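You operate a simulated robot arm through the tools that you are given. There is no shell and no other tool.

You are at the controls of a simulated robot arm. One attempt, no reset.

## Task
Close up the air cooler: fan off, pump off, louvres ahead, rack up.
Fine: the drain stays shut.

Only the result counts: the job must be done as asked and must still hold three seconds after the hand-in. Knocking over, shifting, dropping, spilling or breaking anything else fails it.

## Robot
A 6-joint arm with a two-finger parallel gripper, fixed in place. Base frame: the origin is at the foot of the arm, x ahead of it, y to its left, z up. Units: m, degrees, N and s.
With the tool pointing down near the work surface it reaches from about 0.1 to 0.56 m from the base axis. Its first joint turns from -166.0 to 166.0 degrees. Payload 4.1 kg.
The TCP is the grasp point between the finger pads, 0.023 m short of the fingertips. In the tool frame z runs along the fingers and y along their closing line. The gripper opens to 0.094 m. The fingers are 0.038 m wide and 0.01 m thick; the gripper's body (0.054 by 0.096 m) begins 0.039 m behind the TCP.
Orientation is told as [roll, pitch, yaw] about the base's x, y, z axes, in that order, counted from this pose: with the fingers straight down and closing along the base's y, the tool's x points along the base's -x, its y along +y and its z along -z.

## Interface
- The arm moves only by the tool apply_moves. Its argument "deltas" is a list of rows, each an object (a shift or turn left out is 0, a gripper value left out holds the last) with "hand": the finger opening in mm, from 0 to 94; "xyz": the shift along the tool's x, y, z in mm, a list of three; "rot": the turn, a rotation vector about the tool's x, y, z in degrees, a list of three. In form: [{"hand": hand, "xyz": [dx, dy, dz], "rot": [rx, ry, rz]}, ...]. A call has 1 to 20 rows; each row is the pose to reach, as a shift and turn from the pose commanded when the call began, along the tool's axes at that moment. Each row takes 0.2 s and may step no farther than 0.05 m and 8.6 degrees from the row before; otherwise, or with a gripper value out of range, the whole call is refused. A pose out of reach is approached as far as the arm can. The call stops where the force on the tool passes 90 N (or 10 N more than at its start, if that is more) or the arm is blocked; 0.2 s more then pass. Each finger travels about 0.045 m/s and halts on what it meets, pressing with about 24 N; the grip force reading is that of the motor and also rises with nothing between the fingers. The clock runs only during rows and for 0.2 s after the last one: add rows that repeat a pose to give the fingers time. It gives the time, the measured TCP pose, the force on the tool (base axes), the opening and the grip force at its end, in the units of the frame above (readings bear some noise), with the torque about the TCP (base axes, N m) and any sound that the robot's microphone picked up.
- Cameras (640 x 400 px; columns grow to the right, rows downward): "scene" is fixed at [0.4115, -0.6333, 1.2198]; the picture's right is [1.00, -0.06, 0.00], its down [-0.02, -0.26, -0.96] and it looks along [0.06, 0.96, -0.26] (base axes); focal length 341 px, centre (320, 200). "wrist" rides on the gripper at [0.086, 0.016, -0.075] in the tool frame; the picture's right is [-0.18, 0.98, 0.00], its down [-0.58, -0.11, -0.81] and it looks along [-0.79, -0.15, 0.59] (tool axes); focal length 243 px, centre (320, 200). There is no depth. A picture from a camera that has moved, and an enlarged one, comes with that camera's place and axes in the base frame and with its lens. The place of the scene camera against the robot may be out by one fixed shift of up to 0.025 m in any direction.
- get_image(camera): a new picture of that camera. The clock stands still meanwhile.
- move_column(by): slides the trunk up (or, below 0, down) by that many m; the arm rides with it, the base frame stays. It gives what a move gives, with no picture.
- enlarge(camera, box): a new picture of the part [left, top, right, bottom] of that camera's present view, enlarged. The clock stands still meanwhile.
- sign_off(): hands the job in; it is judged then, once.

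Nothing tells you positions but the pictures and the camera data. Unless the task says otherwise, let go and move clear before handing in.

The tools are called after ">>>" as a command line: name --argument value ..., lists and objects as JSON in quotes. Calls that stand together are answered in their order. apply_moves: Moves the arm, as the interface text tells. Its arguments: {"type":"object","properties":{"deltas":{"type":"array"}},"required":["deltas"]} The other tools are called the same way: move_column (by) slides the trunk up or down; get_image (camera) takes a picture; enlarge (camera, box) takes an enlarged picture of a part of a camera's view; sign_off () hands the job in.

At the start:

```text
time_s: 0.0
tcp_pos: [0.3435, 0.258, 1.1429]
tool_rot: [0.0, 0.0, 0.0]
ft_force: [0.1, -0.4, 0.4]
moment: [0.01, -0.02, 0.04]
gripper_width: 0.0939
grasp_force: 0.0
trunk travel left (down, up): [-0.525, 0.065]
```

scene: 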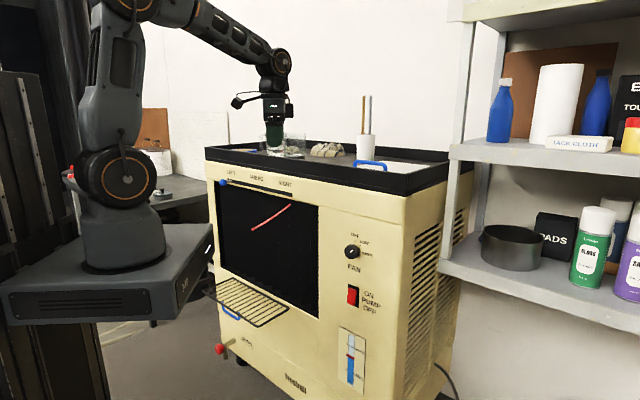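
wrist: 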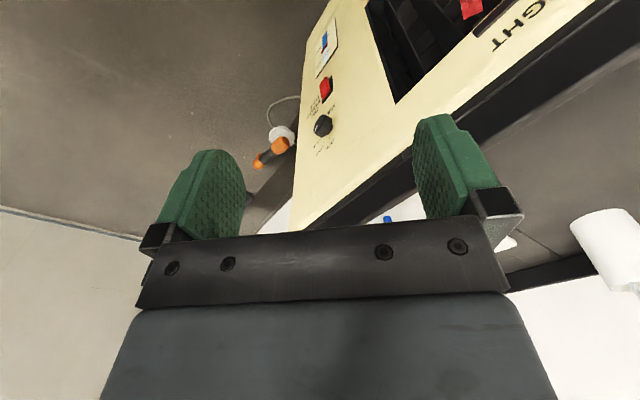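

I see a cream air cooler in front of the arm, with a louvre slider at the top left, a fan knob, a red pump rocker, a folded-down rack and a red drain tap. I'll take enlarged views to read each control before moving.

>>> enlarge --camera "scene" --box '[200, 150, 330, 231]'

>>> enlarge --camera "scene" --box '[320, 220, 400, 270]'

>>> enlarge --camera "scene" --box '[320, 270, 400, 320]'

>>> enlarge --camera "scene" --box '[190, 260, 318, 340]'

>>> enlarge --camera "scene" --box '[200, 320, 328, 400]'

```text
4.92 times, centred on (265, 190) of scene
camera zoom: at [0.4115, -0.6333, 1.2198], right [1.0, -0.06, 0.0], down [-0.02, -0.26, -0.96], along [0.06, 0.96, -0.26], focal length 1679 px, centre (591, 247)
```

zoom: 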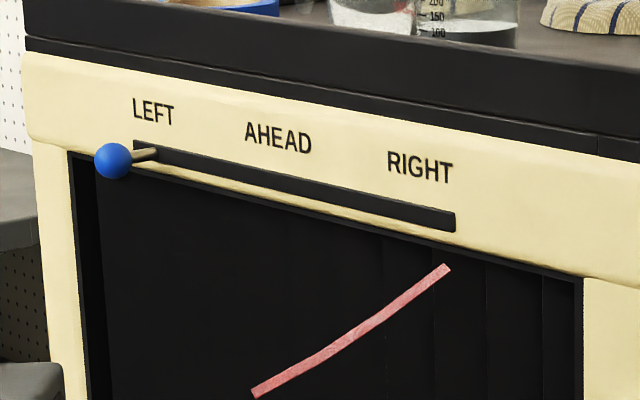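

```text
8.00 times, centred on (360, 245) of scene
camera zoom: at [0.4115, -0.6333, 1.2198], right [1.0, -0.06, 0.0], down [-0.02, -0.26, -0.96], along [0.06, 0.96, -0.26], focal length 2728 px, centre (0, -160)
```

zoom: 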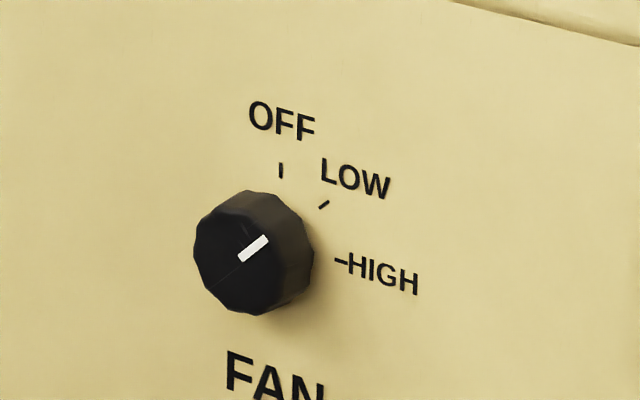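

```text
8.00 times, centred on (360, 295) of scene
camera zoom: at [0.4115, -0.6333, 1.2198], right [1.0, -0.06, 0.0], down [-0.02, -0.26, -0.96], along [0.06, 0.96, -0.26], focal length 2728 px, centre (0, -560)
```

zoom: 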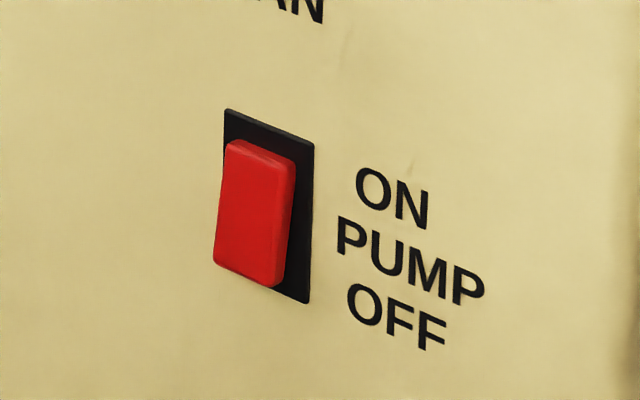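

```text
5.00 times, centred on (254, 300) of scene
camera zoom: at [0.4115, -0.6333, 1.2198], right [1.0, -0.06, 0.0], down [-0.02, -0.26, -0.96], along [0.06, 0.96, -0.26], focal length 1705 px, centre (650, -300)
```

zoom: 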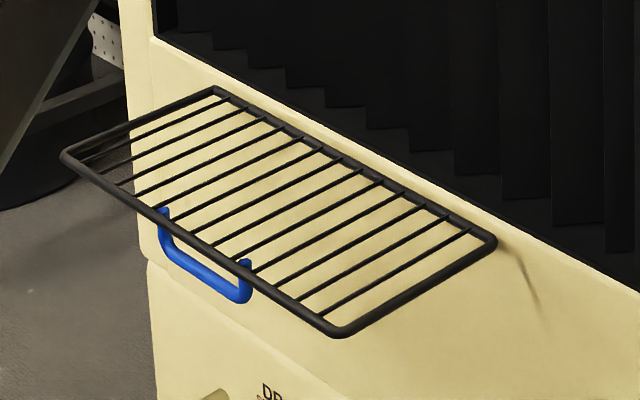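

```text
5.00 times, centred on (264, 360) of scene
camera zoom: at [0.4115, -0.6333, 1.2198], right [1.0, -0.06, 0.0], down [-0.02, -0.26, -0.96], along [0.06, 0.96, -0.26], focal length 1705 px, centre (600, -600)
```

zoom: 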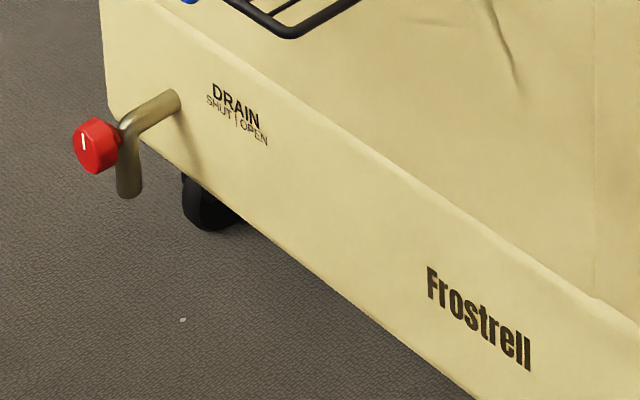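

The scene shows the fan at LOW, the pump rocker probably at ON, the louvre ball at LEFT and the rack folded down. The panel seems to face the robot at about 45 degrees, roughly 0.57 m out. I'll check the current wrist view, then turn the tool toward the panel.

>>> enlarge --camera "wrist" --box '[240, 0, 560, 200]'

>>> enlarge --camera "scene" --box '[200, 60, 420, 200]'

>>> enlarge --camera "scene" --box '[0, 0, 320, 400]'

```text
2.00 times, centred on (400, 100) of wrist
camera zoom: at [0.2551, 0.2756, 1.2184], right [0.18, 0.98, 0.0], down [0.58, -0.11, 0.81], along [0.79, -0.15, -0.59], focal length 485 px, centre (160, 400)
```

zoom: 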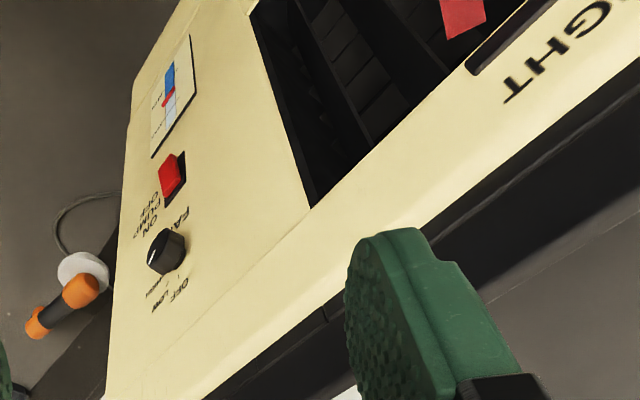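

```text
2.86 times, centred on (310, 130) of scene
camera zoom: at [0.4115, -0.6333, 1.2198], right [1.0, -0.06, 0.0], down [-0.02, -0.26, -0.96], along [0.06, 0.96, -0.26], focal length 974 px, centre (349, 400)
```

zoom: 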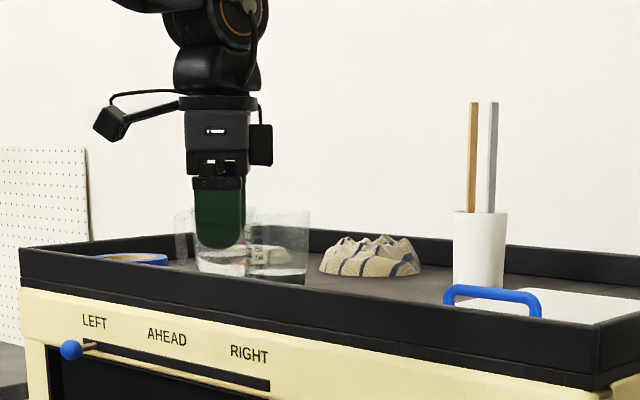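

```text
1.00 times, centred on (160, 200) of scene (not enlarged: the box is as wide or as high as the picture)
camera zoom: at [0.4115, -0.6333, 1.2198], right [1.0, -0.06, 0.0], down [-0.02, -0.26, -0.96], along [0.06, 0.96, -0.26], focal length 341 px, centre (480, 200)
```

zoom: 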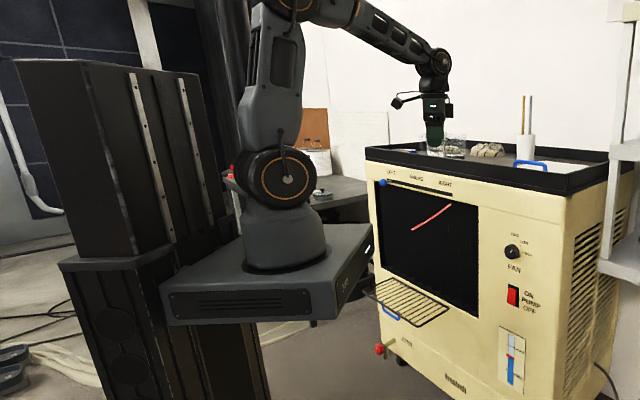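

The rocker's top looks pressed in (ON), so it needs a press at the bottom. The tool is about 0.15 m in front of the panel and clear of the tray, so I'll yaw it 45 degrees to face the panel normal.

>>> apply_moves --deltas '[{"rot": [0, 0, -7.5]}, {"rot": [0, 0, -15]}, {"rot": [0, 0, -22.5]}, {"rot": [0, 0, -30]}, {"rot": [0, 0, -37.5]}, {"rot": [0, 0, -45]}]'

```text
time_s: 1.4
tcp_pos: [0.3431, 0.2599, 1.1433]
tool_rot: [0.0, 0.0, 45.1]
ft_force: [0.6, -0.1, 0.3]
moment: [0.0, -0.02, -0.01]
gripper_width: 0.094
grasp_force: 0.0
trunk travel left (down, up): [-0.525, 0.065]
```

The yaw went as commanded and the TCP held its place. Next I'll pitch the tool up to horizontal while backing it away from the panel a little.

>>> apply_moves --deltas '[{"rot": [0, -8, 0], "xyz": [5, 0, 0]}, {"rot": [0, -16, 0], "xyz": [10, 0, 0]}, {"rot": [0, -24, 0], "xyz": [15, 0, 0]}, {"rot": [0, -32, 0], "xyz": [20, 0, 0]}, {"rot": [0, -40, 0], "xyz": [25, 0, 0]}, {"rot": [0, -48, 0], "xyz": [30, 0, 0]}, {"rot": [0, -56, 0], "xyz": [30, 0, 0]}, {"rot": [0, -64, 0], "xyz": [30, 0, 0]}, {"rot": [0, -72, 0], "xyz": [30, 0, 0]}, {"rot": [0, -80, 0], "xyz": [30, 0, 0]}, {"rot": [0, -90, 0], "xyz": [30, 0, 0]}]'

```text
refused: row 11 steps farther than a row can; nothing moved
```

The last row stepped 10 degrees, over the limit, so the call was refused. I'll resend it with even steps.

>>> apply_moves --deltas '[{"rot": [0, -7.5, 0], "xyz": [5, 0, 0]}, {"rot": [0, -15, 0], "xyz": [10, 0, 0]}, {"rot": [0, -22.5, 0], "xyz": [15, 0, 0]}, {"rot": [0, -30, 0], "xyz": [20, 0, 0]}, {"rot": [0, -37.5, 0], "xyz": [25, 0, 0]}, {"rot": [0, -45, 0], "xyz": [30, 0, 0]}, {"rot": [0, -52.5, 0], "xyz": [30, 0, 0]}, {"rot": [0, -60, 0], "xyz": [30, 0, 0]}, {"rot": [0, -67.5, 0], "xyz": [30, 0, 0]}, {"rot": [0, -75, 0], "xyz": [30, 0, 0]}, {"rot": [0, -82.5, 0], "xyz": [30, 0, 0]}, {"rot": [0, -90, 0], "xyz": [30, 0, 0]}]'

>>> get_image --camera "wrist"

>>> get_image --camera "scene"

```text
time_s: 4.0
tcp_pos: [0.3937, 0.2599, 1.16]
tool_rot: [-9.4, -89.9, 55.1]
ft_force: [0.0, -0.5, 0.0]
moment: [-0.01, -0.02, 0.01]
gripper_width: 0.0939
grasp_force: 0.0
out of reach, approached as far as the arm can: row 8, 9, 10, 11, 12
trunk travel left (down, up): [-0.525, 0.065]
```

```text
taken
camera wrist: at [0.3287, 0.2178, 1.0743], right [-0.7, 0.69, 0.18], down [-0.49, -0.65, 0.58], along [0.52, 0.32, 0.79], focal length 243 px, centre (320, 200)
```

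wrist: 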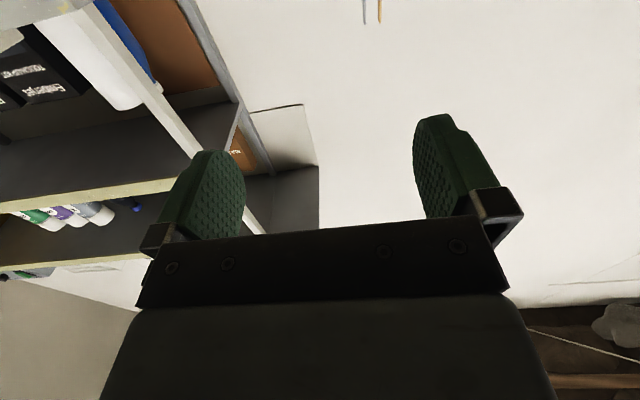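

```text
taken
```

scene: 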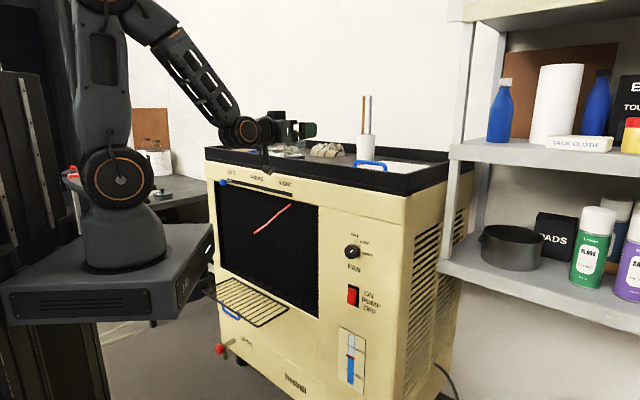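

The tool is now horizontal and facing the panel, but it couldn't pull back as far as asked because the wrist is cramped at this height. Straight down in front of the panel should be easier, so I'll lower it in small steps and check.

>>> apply_moves --deltas '[{"xyz": [25, 0, 0]}, {"xyz": [50, 0, 0]}, {"xyz": [75, 0, 0]}, {"xyz": [100, 0, 0]}]'

>>> get_image --camera "wrist"

>>> get_image --camera "scene"

```text
time_s: 5.0
tcp_pos: [0.4071, 0.2536, 1.082]
tool_rot: [79.4, -87.8, -34.2]
ft_force: [0.3, -0.3, -0.2]
moment: [0.01, -0.02, -0.02]
gripper_width: 0.0937
grasp_force: 0.1
out of reach, approached as far as the arm can: row 1, 2, 3, 4
trunk travel left (down, up): [-0.525, 0.065]
```

```text
taken
camera wrist: at [0.3392, 0.2141, 0.9983], right [-0.69, 0.69, 0.22], down [-0.47, -0.66, 0.58], along [0.55, 0.3, 0.78], focal length 243 px, centre (320, 200)
```

wrist: 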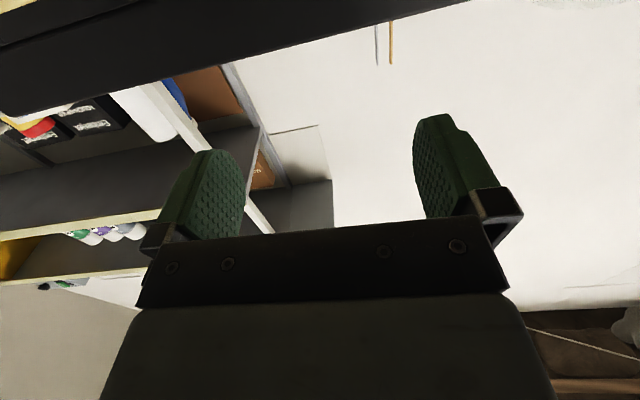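

```text
taken
```

scene: 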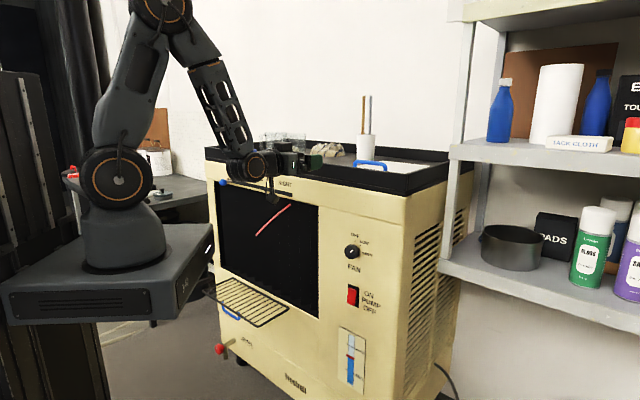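

The arm is still cramped at shoulder height, so going lower and to the right, in front of the knob area, should free it. I'll go to about 0.10 m off the panel at z 0.85.

>>> apply_moves --deltas '[{"xyz": [30, -30, 40]}, {"xyz": [60, -60, 60]}, {"xyz": [95, -80, 60]}, {"xyz": [130, -100, 60]}, {"xyz": [160, -100, 60]}, {"xyz": [190, -100, 60]}, {"xyz": [190, -100, 60]}]'

>>> get_image --camera "wrist"

>>> get_image --camera "scene"

```text
refused: row 1 steps farther than a row can; nothing moved
```

```text
taken
camera wrist: at [0.3392, 0.2141, 0.9983], right [-0.69, 0.69, 0.22], down [-0.47, -0.66, 0.58], along [0.55, 0.3, 0.78], focal length 243 px, centre (320, 200)
```

wrist: 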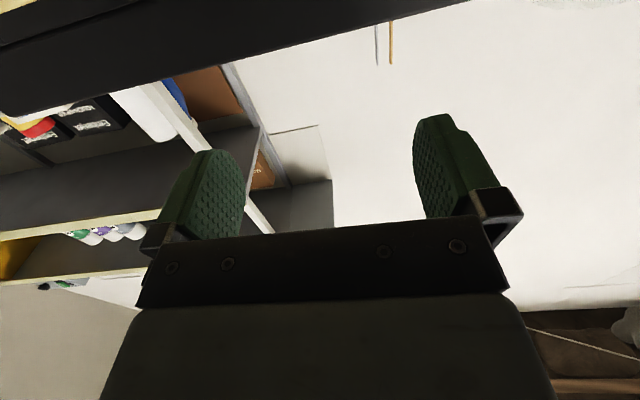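

```text
taken
```

scene: 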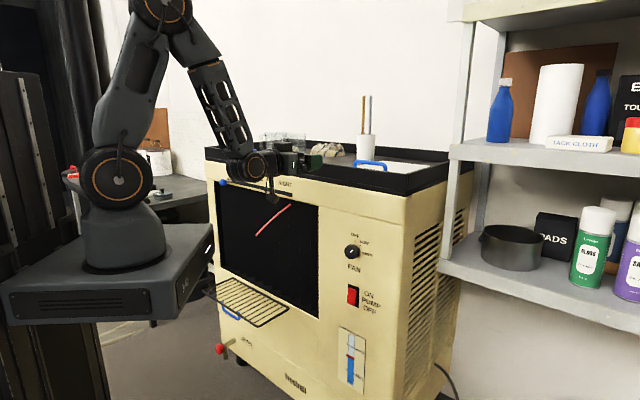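

The first row was 58 mm, over the 50 mm limit, so nothing moved. I'll resend it with smaller steps.

>>> apply_moves --deltas '[{"xyz": [20, -25, 30]}, {"xyz": [45, -50, 60]}, {"xyz": [75, -75, 60]}, {"xyz": [105, -100, 60]}, {"xyz": [135, -100, 60]}, {"xyz": [165, -100, 60]}, {"xyz": [190, -100, 60]}, {"xyz": [190, -100, 60]}]'

>>> get_image --camera "wrist"

>>> get_image --camera "scene"

```text
time_s: 6.6
tcp_pos: [0.5462, 0.2204, 0.9227]
tool_rot: [134.0, -88.1, -88.6]
ft_force: [-62.9, -44.9, 35.6]
moment: [-1.74, -0.89, -3.26]
gripper_width: 0.0871
grasp_force: 0.1
out of reach, approached as far as the arm can: row 1, 2, 3, 4, 5, 6, 7, 8
trunk travel left (down, up): [-0.525, 0.065]
stopped in row 8: the force on the tool passed its limit at 120 N (the readings are from after the stop); the commanded pose is now the measured one
```

```text
taken
camera wrist: at [0.4813, 0.1818, 0.8355], right [-0.7, 0.69, 0.21], down [-0.49, -0.67, 0.56], along [0.52, 0.29, 0.8], focal length 243 px, centre (320, 200)
```

wrist: 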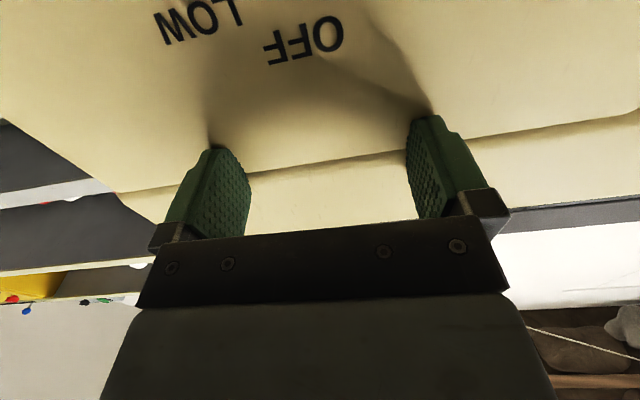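

```text
taken
```

scene: 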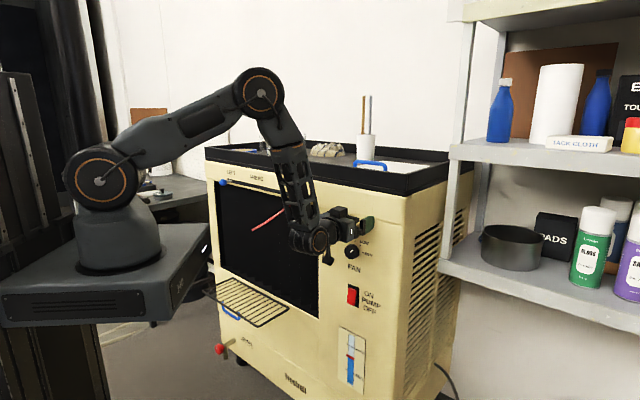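

The tool slid forward and touched the panel with about 120 N before stopping. Knob, rocker and cooler edges look unmoved in the scene. The wrist bend seems to be limiting, so I'll back off while pitching down a little, then lower the trunk for a better posture.

>>> apply_moves --deltas '[{"xyz": [0, 0, -10], "rot": [0, 2, 0]}, {"xyz": [-5, 0, -25], "rot": [0, 6, 0]}, {"xyz": [-10, 0, -40], "rot": [0, 12, 0]}, {"xyz": [-15, 0, -55], "rot": [0, 18, 0]}, {"xyz": [-20, 0, -70], "rot": [0, 24, 0]}, {"xyz": [-25, 0, -80], "rot": [0, 30, 0]}]'

>>> get_image --camera "scene"

>>> get_image --camera "wrist"

```text
time_s: 8.0
tcp_pos: [0.4973, 0.169, 0.9413]
tool_rot: [2.8, -60.7, 43.0]
ft_force: [0.7, 0.2, 0.2]
moment: [0.02, 0.02, -0.01]
gripper_width: 0.0941
grasp_force: 0.1
trunk travel left (down, up): [-0.525, 0.065]
```

```text
taken
```

scene: 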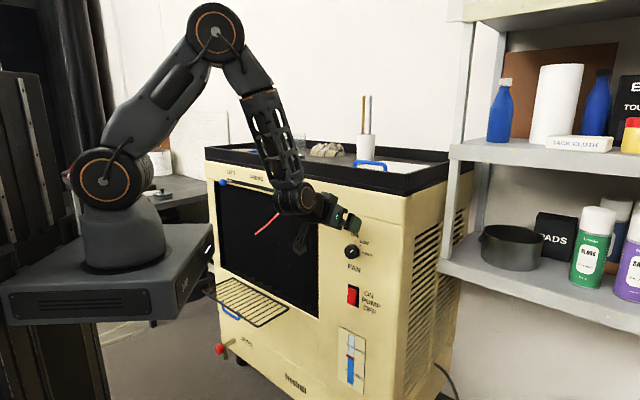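

```text
taken
camera wrist: at [0.4092, 0.1043, 0.902], right [-0.63, 0.75, 0.18], down [-0.2, -0.39, 0.9], along [0.75, 0.53, 0.4], focal length 243 px, centre (320, 200)
```

wrist: 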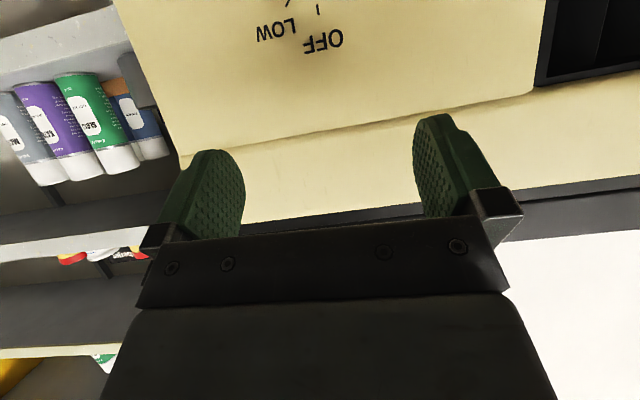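

The tool is now clear, about 0.1 m off the panel, and nothing on the cooler has moved. I'll lower the trunk in steps so the shoulder ends up below the controls and the forearm sits flatter.

>>> move_column --by -0.2

>>> get_image --camera "scene"

>>> get_image --camera "wrist"

```text
time_s: 10.2
tcp_pos: [0.4982, 0.1693, 0.7397]
tool_rot: [2.8, -60.7, 42.8]
ft_force: [-0.4, -0.7, 0.5]
moment: [0.02, -0.02, 0.02]
gripper_width: 0.0941
grasp_force: 0.3
trunk travel left (down, up): [-0.325, 0.265]
```

```text
taken
```

scene: 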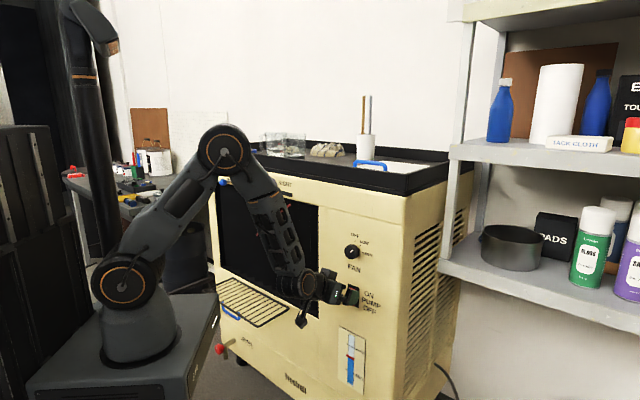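

```text
taken
camera wrist: at [0.4095, 0.1045, 0.7018], right [-0.63, 0.75, 0.18], down [-0.2, -0.39, 0.9], along [0.75, 0.53, 0.4], focal length 243 px, centre (320, 200)
```

wrist: 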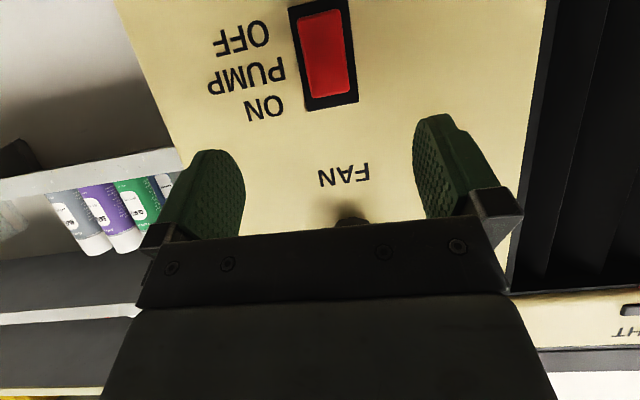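

I now have a good view of the rocker, at about n 0.565 and z 0.68, with ON and OFF labels beside it. I'll close the fingers, line up in front of the rocker's lower half and look closer.

>>> apply_moves --deltas '[{"hand": 0, "xyz": [25, 2, 14]}, {"hand": 0, "xyz": [50, 4, 28]}, {"hand": 0, "xyz": [74, 6, 42]}, {"hand": 0, "xyz": [74, 6, 42]}, {"hand": 0, "xyz": [74, 6, 42]}]'

>>> get_image --camera "wrist"

>>> enlarge --camera "scene" --box '[300, 240, 400, 320]'

```text
time_s: 11.4
tcp_pos: [0.498, 0.1762, 0.6575]
tool_rot: [3.8, -60.5, 42.2]
ft_force: [0.4, 0.1, 0.4]
moment: [-0.01, 0.05, 0.02]
gripper_width: 0.0
grasp_force: 13.2
out of reach, approached as far as the arm can: row 3, 4, 5
trunk travel left (down, up): [-0.325, 0.265]
```

```text
taken
camera wrist: at [0.409, 0.1112, 0.6212], right [-0.63, 0.75, 0.19], down [-0.19, -0.39, 0.9], along [0.75, 0.53, 0.39], focal length 243 px, centre (320, 200)
```

wrist: 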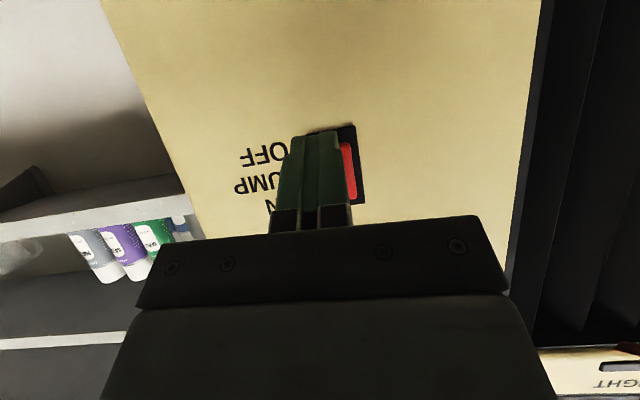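

```text
5.00 times, centred on (350, 280) of scene
camera zoom: at [0.4115, -0.6333, 1.2198], right [1.0, -0.06, 0.0], down [-0.02, -0.26, -0.96], along [0.06, 0.96, -0.26], focal length 1705 px, centre (170, -200)
```

zoom: 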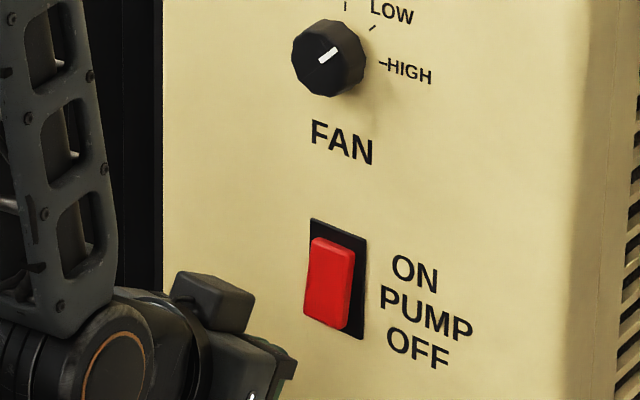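

The closed fingers are in front of the rocker at z 0.66, but the arm is again at a reach limit with the forearm too steep. I'll check the whole-arm view, then lower the trunk further and raise the arm to compensate.

>>> get_image --camera "scene"

>>> move_column --by -0.15

>>> get_image --camera "scene"

```text
taken
```

scene: 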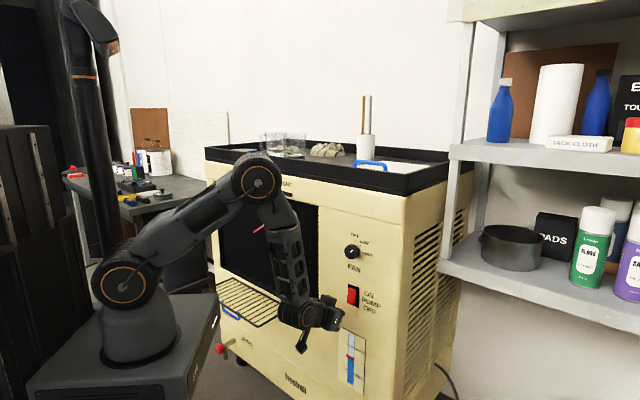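

```text
time_s: 13.2
tcp_pos: [0.4972, 0.1763, 0.509]
tool_rot: [3.8, -60.5, 42.2]
ft_force: [-0.9, -0.3, 0.9]
moment: [-0.02, 0.0, 0.0]
gripper_width: 0.0
grasp_force: 23.7
trunk travel left (down, up): [-0.175, 0.415]
```

```text
taken
```

scene: 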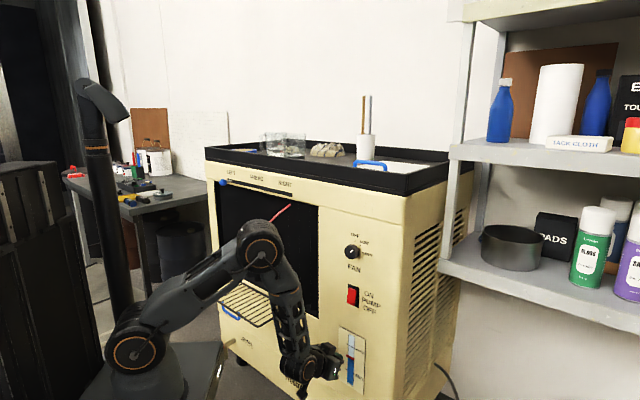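

The trunk is lower and nothing is touching. Now I'll raise the tool back to rocker height while levelling it to horizontal.

>>> apply_moves --deltas '[{"xyz": [-26, 1, -15], "rot": [0, -5, 0]}, {"xyz": [-52, 2, -30], "rot": [0, -10, 0]}, {"xyz": [-78, 3, -44], "rot": [0, -15, 0]}, {"xyz": [-104, 4, -59], "rot": [0, -20, 0]}, {"xyz": [-131, 4, -73], "rot": [0, -25, 0]}, {"xyz": [-131, 4, -73], "rot": [0, -29, 0]}]'

>>> get_image --camera "wrist"

>>> get_image --camera "scene"

```text
time_s: 14.6
tcp_pos: [0.4986, 0.1743, 0.6593]
tool_rot: [78.3, -88.1, -32.9]
ft_force: [0.1, -0.2, -0.1]
moment: [0.02, -0.01, -0.01]
gripper_width: 0.0
grasp_force: 24.2
trunk travel left (down, up): [-0.175, 0.415]
```

```text
taken
camera wrist: at [0.4314, 0.1347, 0.5751], right [-0.7, 0.69, 0.22], down [-0.47, -0.66, 0.58], along [0.54, 0.3, 0.78], focal length 243 px, centre (320, 200)
```

wrist: 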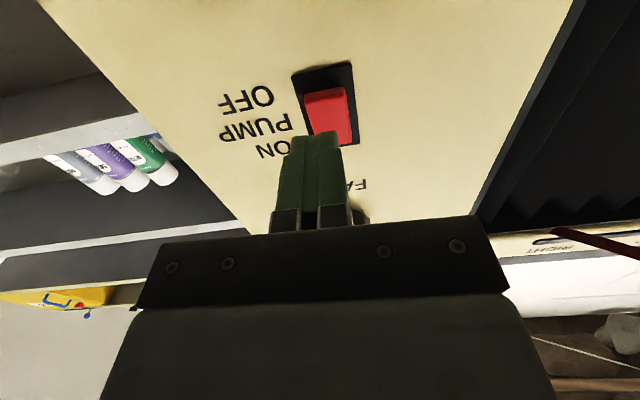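

```text
taken
```

scene: 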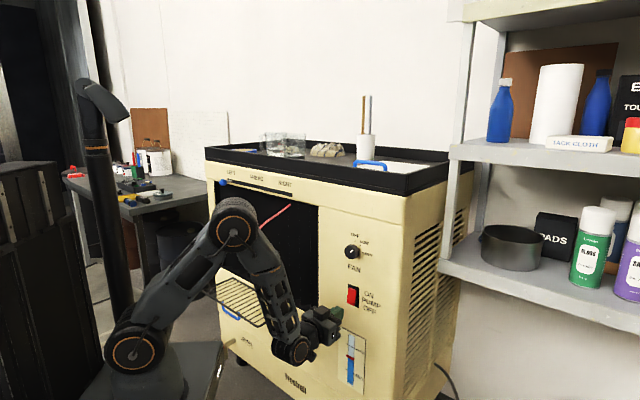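

The tool is horizontal and within reach, and the rocker's lower end clearly stands out, so it is ON. I'll approach its lower half at z about 0.655, first to just short of contact.

>>> apply_moves --deltas '[{"xyz": [5, 0, 12]}, {"xyz": [5, 0, 24]}, {"xyz": [5, 0, 36]}, {"xyz": [5, 0, 42]}]'

>>> get_image --camera "wrist"

>>> enlarge --camera "scene" --box '[300, 270, 400, 350]'

```text
time_s: 15.6
tcp_pos: [0.5268, 0.2063, 0.6529]
tool_rot: [75.8, -88.1, -30.3]
ft_force: [0.6, -0.5, -0.3]
moment: [-0.03, 0.01, -0.01]
gripper_width: 0.0
grasp_force: 24.3
trunk travel left (down, up): [-0.175, 0.415]
```

```text
taken
camera wrist: at [0.4602, 0.1661, 0.569], right [-0.69, 0.69, 0.22], down [-0.47, -0.66, 0.58], along [0.54, 0.3, 0.78], focal length 243 px, centre (320, 200)
```

wrist: 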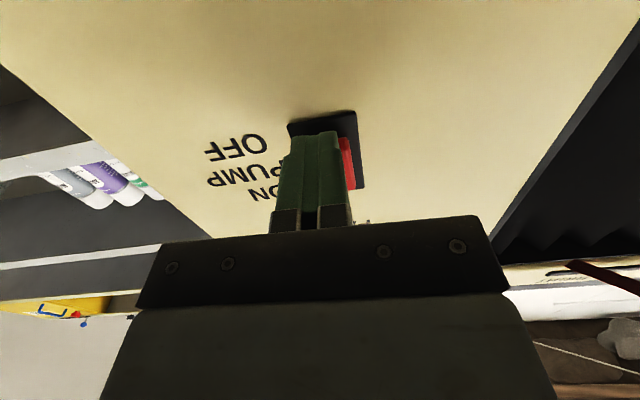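

```text
5.00 times, centred on (350, 310) of scene
camera zoom: at [0.4115, -0.6333, 1.2198], right [1.0, -0.06, 0.0], down [-0.02, -0.26, -0.96], along [0.06, 0.96, -0.26], focal length 1705 px, centre (170, -350)
```

zoom: 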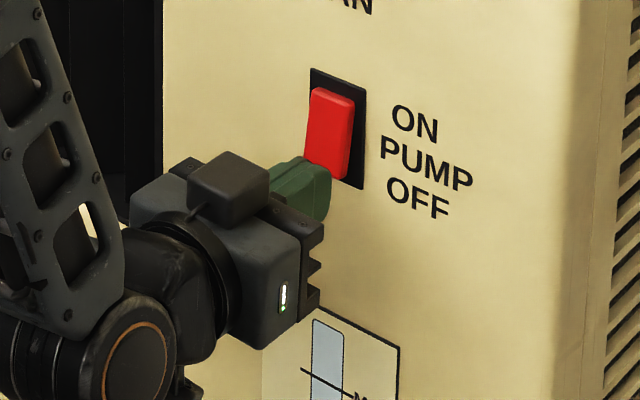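

The fingertip is aligned with the rocker's lower end and about 2 cm from the panel. I'll push in with small steps and watch the force and sound.

>>> apply_moves --deltas '[{"xyz": [5, 0, 3]}, {"xyz": [5, 0, 6]}, {"xyz": [5, 0, 9]}, {"xyz": [5, 0, 12]}]'

>>> enlarge --camera "scene" --box '[300, 270, 400, 350]'

```text
time_s: 16.6
tcp_pos: [0.5322, 0.2118, 0.6486]
tool_rot: [75.0, -88.0, -29.7]
ft_force: [-41.4, -32.2, 0.8]
moment: [0.15, -1.22, 0.05]
gripper_width: 0.0
grasp_force: 24.4
trunk travel left (down, up): [-0.175, 0.415]
```

```text
5.00 times, centred on (350, 310) of scene
camera zoom: at [0.4115, -0.6333, 1.2198], right [1.0, -0.06, 0.0], down [-0.02, -0.26, -0.96], along [0.06, 0.96, -0.26], focal length 1705 px, centre (170, -350)
```

zoom: 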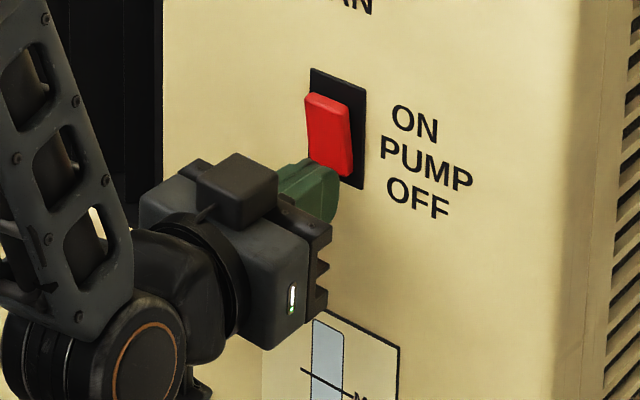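

The rocker has flipped: its top now stands out and its bottom is pressed in, which is OFF. I'll back away and verify.

>>> apply_moves --deltas '[{"xyz": [0, 0, -15]}, {"xyz": [0, 0, -35]}, {"xyz": [0, 0, -55]}]'

>>> enlarge --camera "scene" --box '[300, 230, 400, 310]'

>>> get_image --camera "wrist"

```text
time_s: 17.4
tcp_pos: [0.4975, 0.1739, 0.6479]
tool_rot: [76.5, -88.2, -31.2]
ft_force: [-0.3, 0.6, -0.5]
moment: [0.03, 0.03, 0.02]
gripper_width: 0.0003
grasp_force: 24.4
trunk travel left (down, up): [-0.175, 0.415]
```

```text
5.00 times, centred on (350, 270) of scene
camera zoom: at [0.4115, -0.6333, 1.2198], right [1.0, -0.06, 0.0], down [-0.02, -0.26, -0.96], along [0.06, 0.96, -0.26], focal length 1705 px, centre (170, -150)
```

zoom: 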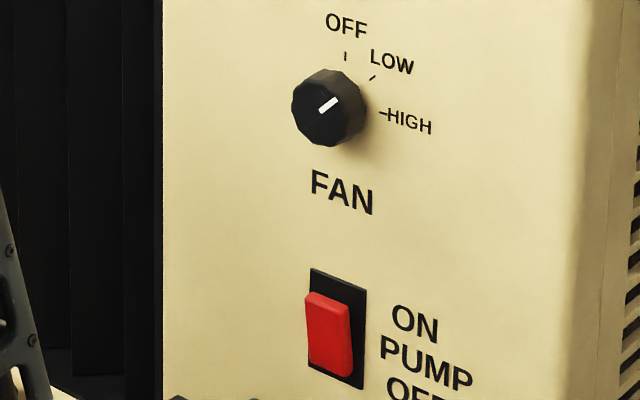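

```text
taken
camera wrist: at [0.4308, 0.1348, 0.5628], right [-0.7, 0.69, 0.21], down [-0.47, -0.66, 0.58], along [0.54, 0.3, 0.78], focal length 243 px, centre (320, 200)
```

wrist: 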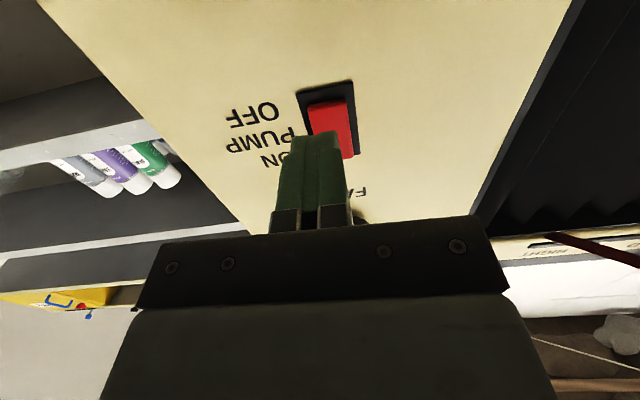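

The pump is now OFF. Next is the fan knob, at about z 0.82 above the rocker: I'll rise in front of it with the fingers opened so the wrist camera can see it between them.

>>> apply_moves --deltas '[{"hand": 80, "xyz": [-30, 1, 0]}, {"hand": 80, "xyz": [-60, 2, 0]}, {"hand": 80, "xyz": [-90, 3, 0]}, {"hand": 80, "xyz": [-115, 4, 0]}, {"hand": 80, "xyz": [-130, 4, 0]}, {"hand": 80, "xyz": [-130, 4, 0]}]'

>>> get_image --camera "wrist"

>>> get_image --camera "scene"

```text
time_s: 18.8
tcp_pos: [0.4973, 0.177, 0.7802]
tool_rot: [75.7, -88.1, -30.2]
ft_force: [-0.4, 0.3, -0.1]
moment: [0.0, 0.0, 0.0]
gripper_width: 0.0802
grasp_force: 0.0
trunk travel left (down, up): [-0.175, 0.415]
```

```text
taken
camera wrist: at [0.4303, 0.1357, 0.6951], right [-0.69, 0.69, 0.22], down [-0.47, -0.66, 0.58], along [0.54, 0.3, 0.78], focal length 243 px, centre (320, 200)
```

wrist: 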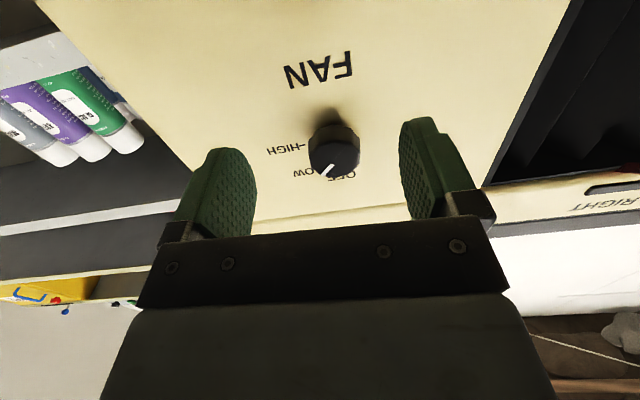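

```text
taken
```

scene: 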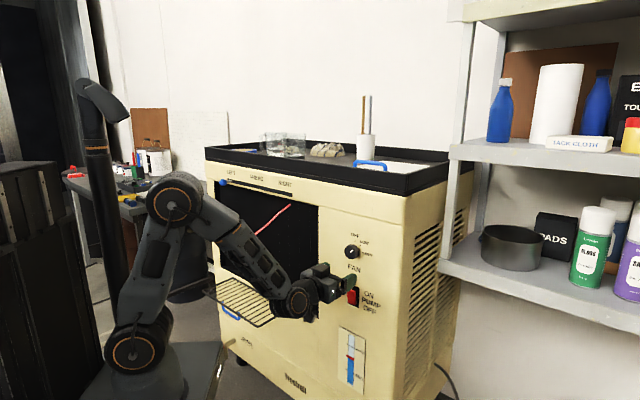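

The knob is visible between the fingers. Triangulating the two wrist views puts its axis near u 0.226, z 0.828, with its front at n 0.542. I'll rise onto the axis and test in free space that the wrist can roll 47 degrees counter-clockwise.

>>> apply_moves --deltas '[{"xyz": [-24, 1, 0]}, {"xyz": [-48, 1, 0]}, {"xyz": [-48, 1, 0], "rot": [0, 0, -8]}, {"xyz": [-48, 1, 0], "rot": [0, 0, -16]}, {"xyz": [-48, 1, 0], "rot": [0, 0, -24]}, {"xyz": [-48, 1, 0], "rot": [0, 0, -32]}, {"xyz": [-48, 1, 0], "rot": [0, 0, -40]}, {"xyz": [-48, 1, 0], "rot": [0, 0, -47]}]'

>>> get_image --camera "wrist"

```text
time_s: 20.6
tcp_pos: [0.5078, 0.1447, 0.9166]
tool_rot: [-86.9, -46.0, 134.1]
ft_force: [0.1, 0.0, -0.7]
moment: [0.0, 0.04, 0.05]
gripper_width: 0.08
grasp_force: 0.0
out of reach, approached as far as the arm can: row 6, 7, 8
trunk travel left (down, up): [-0.175, 0.415]
```

```text
taken
camera wrist: at [0.4886, 0.0551, 0.8458], right [-0.62, 0.56, -0.55], down [-0.78, -0.35, 0.52], along [0.1, 0.75, 0.65], focal length 243 px, centre (320, 200)
```

wrist: 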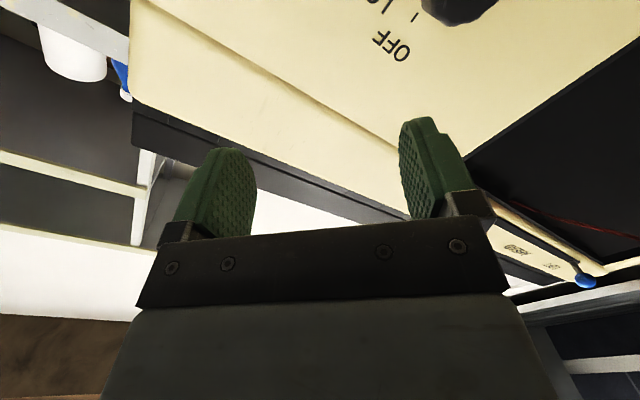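

The wrist roll runs out at about -25 degrees, so I'll instead pre-rotate the tool to the positive side, grip there and turn back. I'll return and test the +45 side in free space.

>>> apply_moves --deltas '[{"rot": [0, 0, 7]}, {"rot": [0, 0, 15]}, {"rot": [0, 0, 23]}, {"rot": [0, 0, 31]}, {"rot": [0, 0, 39]}, {"rot": [0, 0, 47]}, {"rot": [0, 0, 54]}, {"rot": [0, 0, 62]}, {"rot": [0, 0, 70]}, {"rot": [0, 0, 78]}, {"rot": [0, 0, 86]}, {"rot": [0, 0, 92]}]'

>>> get_image --camera "wrist"

>>> get_image --camera "scene"

```text
time_s: 23.2
tcp_pos: [0.5097, 0.1435, 0.9142]
tool_rot: [89.3, -43.0, -44.2]
ft_force: [-0.7, 0.4, 0.6]
moment: [0.01, 0.01, -0.02]
gripper_width: 0.08
grasp_force: 0.1
trunk travel left (down, up): [-0.175, 0.415]
```

```text
taken
camera wrist: at [0.4031, 0.1421, 0.8679], right [-0.38, 0.38, 0.84], down [-0.21, -0.92, 0.32], along [0.9, -0.05, 0.43], focal length 243 px, centre (320, 200)
```

wrist: 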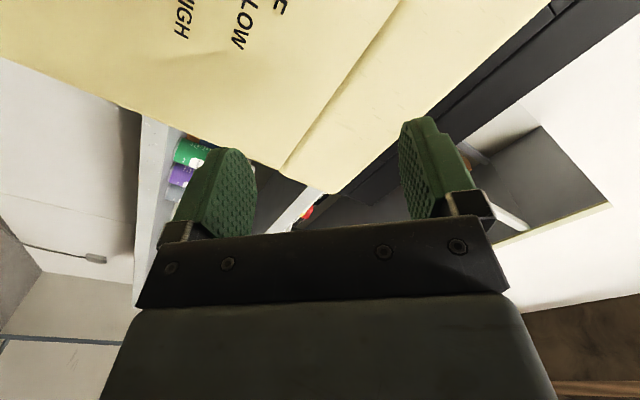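

```text
taken
```

scene: 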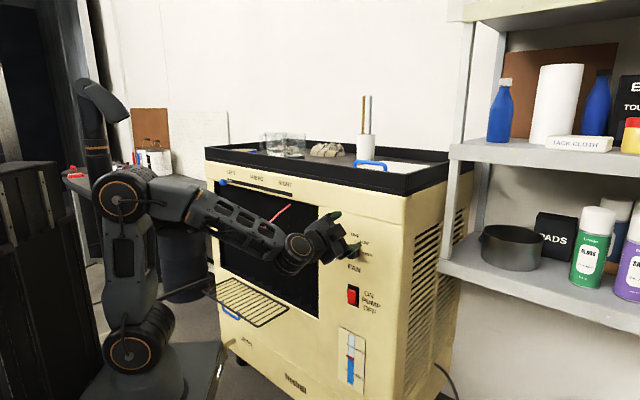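

The +45 side is fully reachable. I'll bring the TCP onto the knob's axis at a 0.09 m standoff in this rolled posture and check the alignment.

>>> apply_moves --deltas '[{"xyz": [27.6, -13.5, 0]}, {"xyz": [55.2, -27, 5]}, {"xyz": [82.8, -40.5, 14]}, {"xyz": [82.8, -40.5, 14]}]'

>>> get_image --camera "wrist"

>>> enlarge --camera "scene" --box '[270, 200, 430, 300]'

```text
time_s: 24.2
tcp_pos: [0.497, 0.1759, 0.8246]
tool_rot: [89.4, -43.2, -44.1]
ft_force: [-0.5, 0.2, 0.4]
moment: [-0.02, 0.01, -0.01]
gripper_width: 0.0801
grasp_force: 0.1
trunk travel left (down, up): [-0.175, 0.415]
```

```text
taken
camera wrist: at [0.3897, 0.1749, 0.779], right [-0.38, 0.38, 0.84], down [-0.21, -0.92, 0.32], along [0.9, -0.05, 0.43], focal length 243 px, centre (320, 200)
```

wrist: 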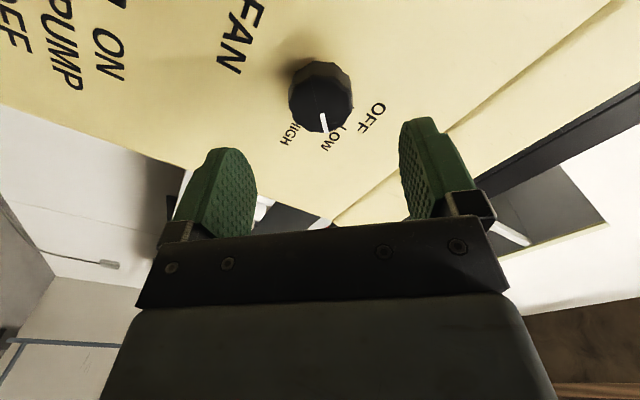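

```text
4.00 times, centred on (350, 250) of scene
camera zoom: at [0.4115, -0.6333, 1.2198], right [1.0, -0.06, 0.0], down [-0.02, -0.26, -0.96], along [0.06, 0.96, -0.26], focal length 1364 px, centre (200, 0)
```

zoom: 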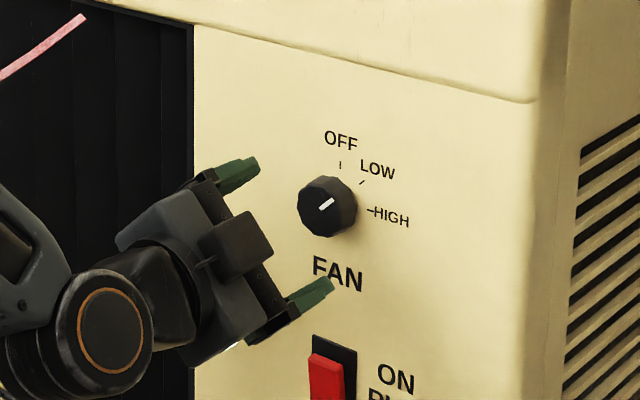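

Alignment is within about 5 mm. I'll correct that and advance so the open fingers straddle the knob, stopping just short of the panel.

>>> apply_moves --deltas '[{"xyz": [-2.6, 4.4, 20]}, {"xyz": [-2.6, 4.4, 40]}, {"xyz": [-2.6, 4.4, 52]}, {"xyz": [-2.6, 4.4, 58]}]'

>>> get_image --camera "wrist"

>>> enlarge --camera "scene" --box '[270, 200, 430, 300]'

```text
time_s: 25.2
tcp_pos: [0.5356, 0.2207, 0.8303]
tool_rot: [89.4, -43.1, -44.2]
ft_force: [0.1, -0.1, -0.3]
moment: [0.0, -0.01, -0.02]
gripper_width: 0.0801
grasp_force: 0.1
trunk travel left (down, up): [-0.175, 0.415]
```

```text
taken
camera wrist: at [0.4294, 0.2167, 0.7851], right [-0.38, 0.38, 0.84], down [-0.21, -0.92, 0.32], along [0.9, -0.05, 0.43], focal length 243 px, centre (320, 200)
```

wrist: 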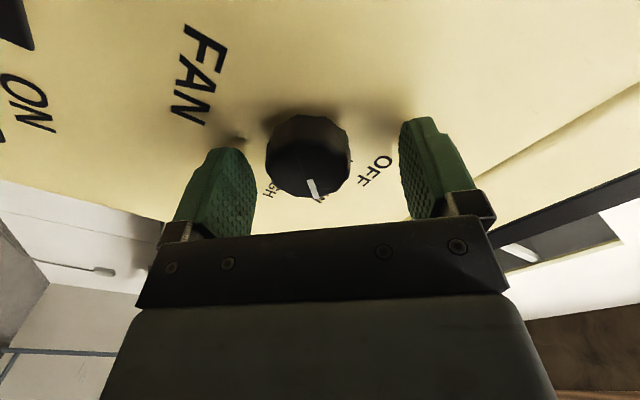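

```text
4.00 times, centred on (350, 250) of scene
camera zoom: at [0.4115, -0.6333, 1.2198], right [1.0, -0.06, 0.0], down [-0.02, -0.26, -0.96], along [0.06, 0.96, -0.26], focal length 1364 px, centre (200, 0)
```

zoom: 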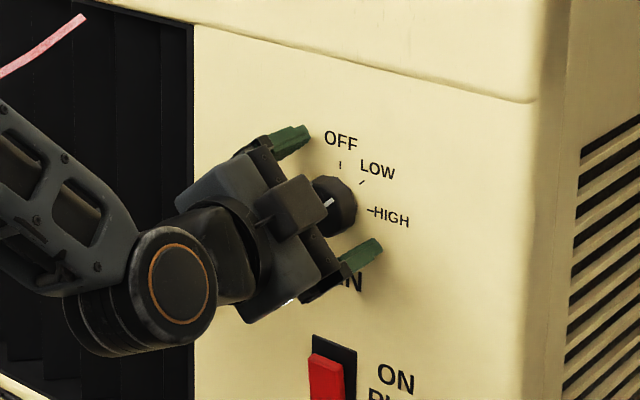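

The fingers straddle the knob, with the knob about 4 mm off centre toward tool -y. I'll centre on it and close the fingers.

>>> apply_moves --deltas '[{"hand": 80, "xyz": [-1, -4, 0]}, {"hand": 30, "xyz": [-1, -4, 0]}, {"hand": 20, "xyz": [-1, -4, 0]}, {"hand": 20, "xyz": [-1, -4, 0]}, {"hand": 20, "xyz": [-1, -4, 0]}, {"hand": 20, "xyz": [-1, -4, 0]}]'

>>> get_image --camera "wrist"

```text
time_s: 26.6
tcp_pos: [0.5394, 0.2155, 0.8275]
tool_rot: [89.3, -43.0, -44.1]
ft_force: [1.6, -1.5, -3.1]
moment: [0.2, -0.26, 0.02]
gripper_width: 0.0419
grasp_force: 45.0
trunk travel left (down, up): [-0.175, 0.415]
```

```text
taken
camera wrist: at [0.4326, 0.2143, 0.7821], right [-0.38, 0.38, 0.84], down [-0.21, -0.92, 0.32], along [0.9, -0.05, 0.43], focal length 243 px, centre (320, 200)
```

wrist: 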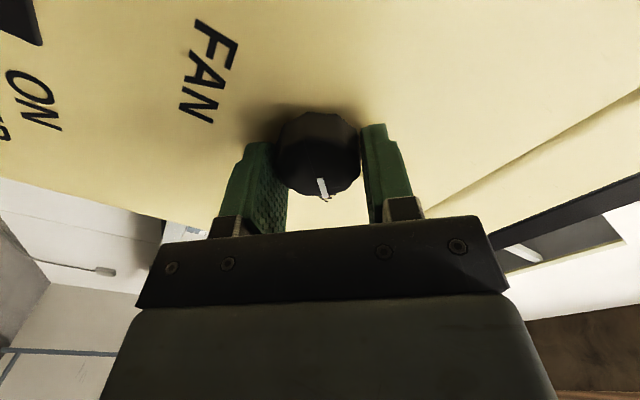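

The knob is gripped at 42 mm with little side load. I'll now turn it 45 degrees counter-clockwise toward OFF in small steps.

>>> apply_moves --deltas '[{"rot": [0, 0, -5]}, {"rot": [0, 0, -10]}, {"rot": [0, 0, -15]}, {"rot": [0, 0, -20]}, {"rot": [0, 0, -25]}, {"rot": [0, 0, -30]}, {"rot": [0, 0, -35]}, {"rot": [0, 0, -40]}, {"rot": [0, 0, -45]}, {"rot": [0, 0, -45]}]'

>>> get_image --camera "wrist"

>>> get_image --camera "scene"

```text
time_s: 28.8
tcp_pos: [0.5368, 0.2185, 0.8302]
tool_rot: [72.2, -88.3, -26.5]
ft_force: [-25.0, 11.5, -7.6]
moment: [-0.19, 0.76, -0.1]
gripper_width: 0.042
grasp_force: 44.8
trunk travel left (down, up): [-0.175, 0.415]
```

```text
taken
camera wrist: at [0.4699, 0.177, 0.7449], right [-0.7, 0.68, 0.21], down [-0.47, -0.66, 0.59], along [0.54, 0.31, 0.78], focal length 243 px, centre (320, 200)
```

wrist: 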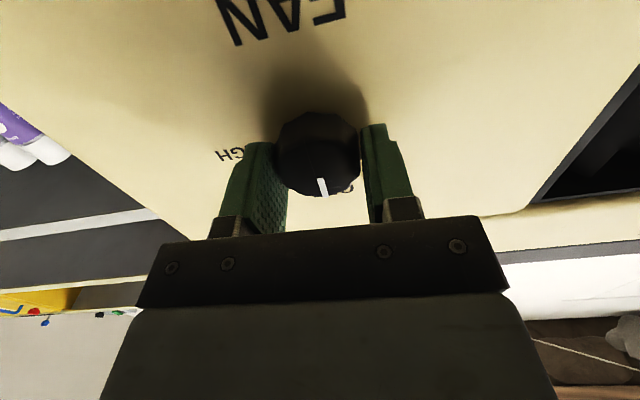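

```text
taken
```

scene: 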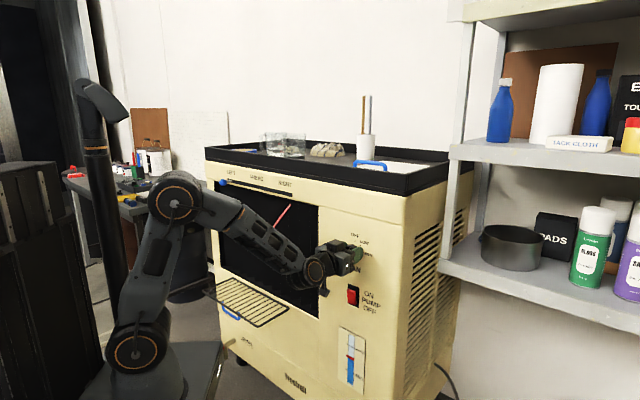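

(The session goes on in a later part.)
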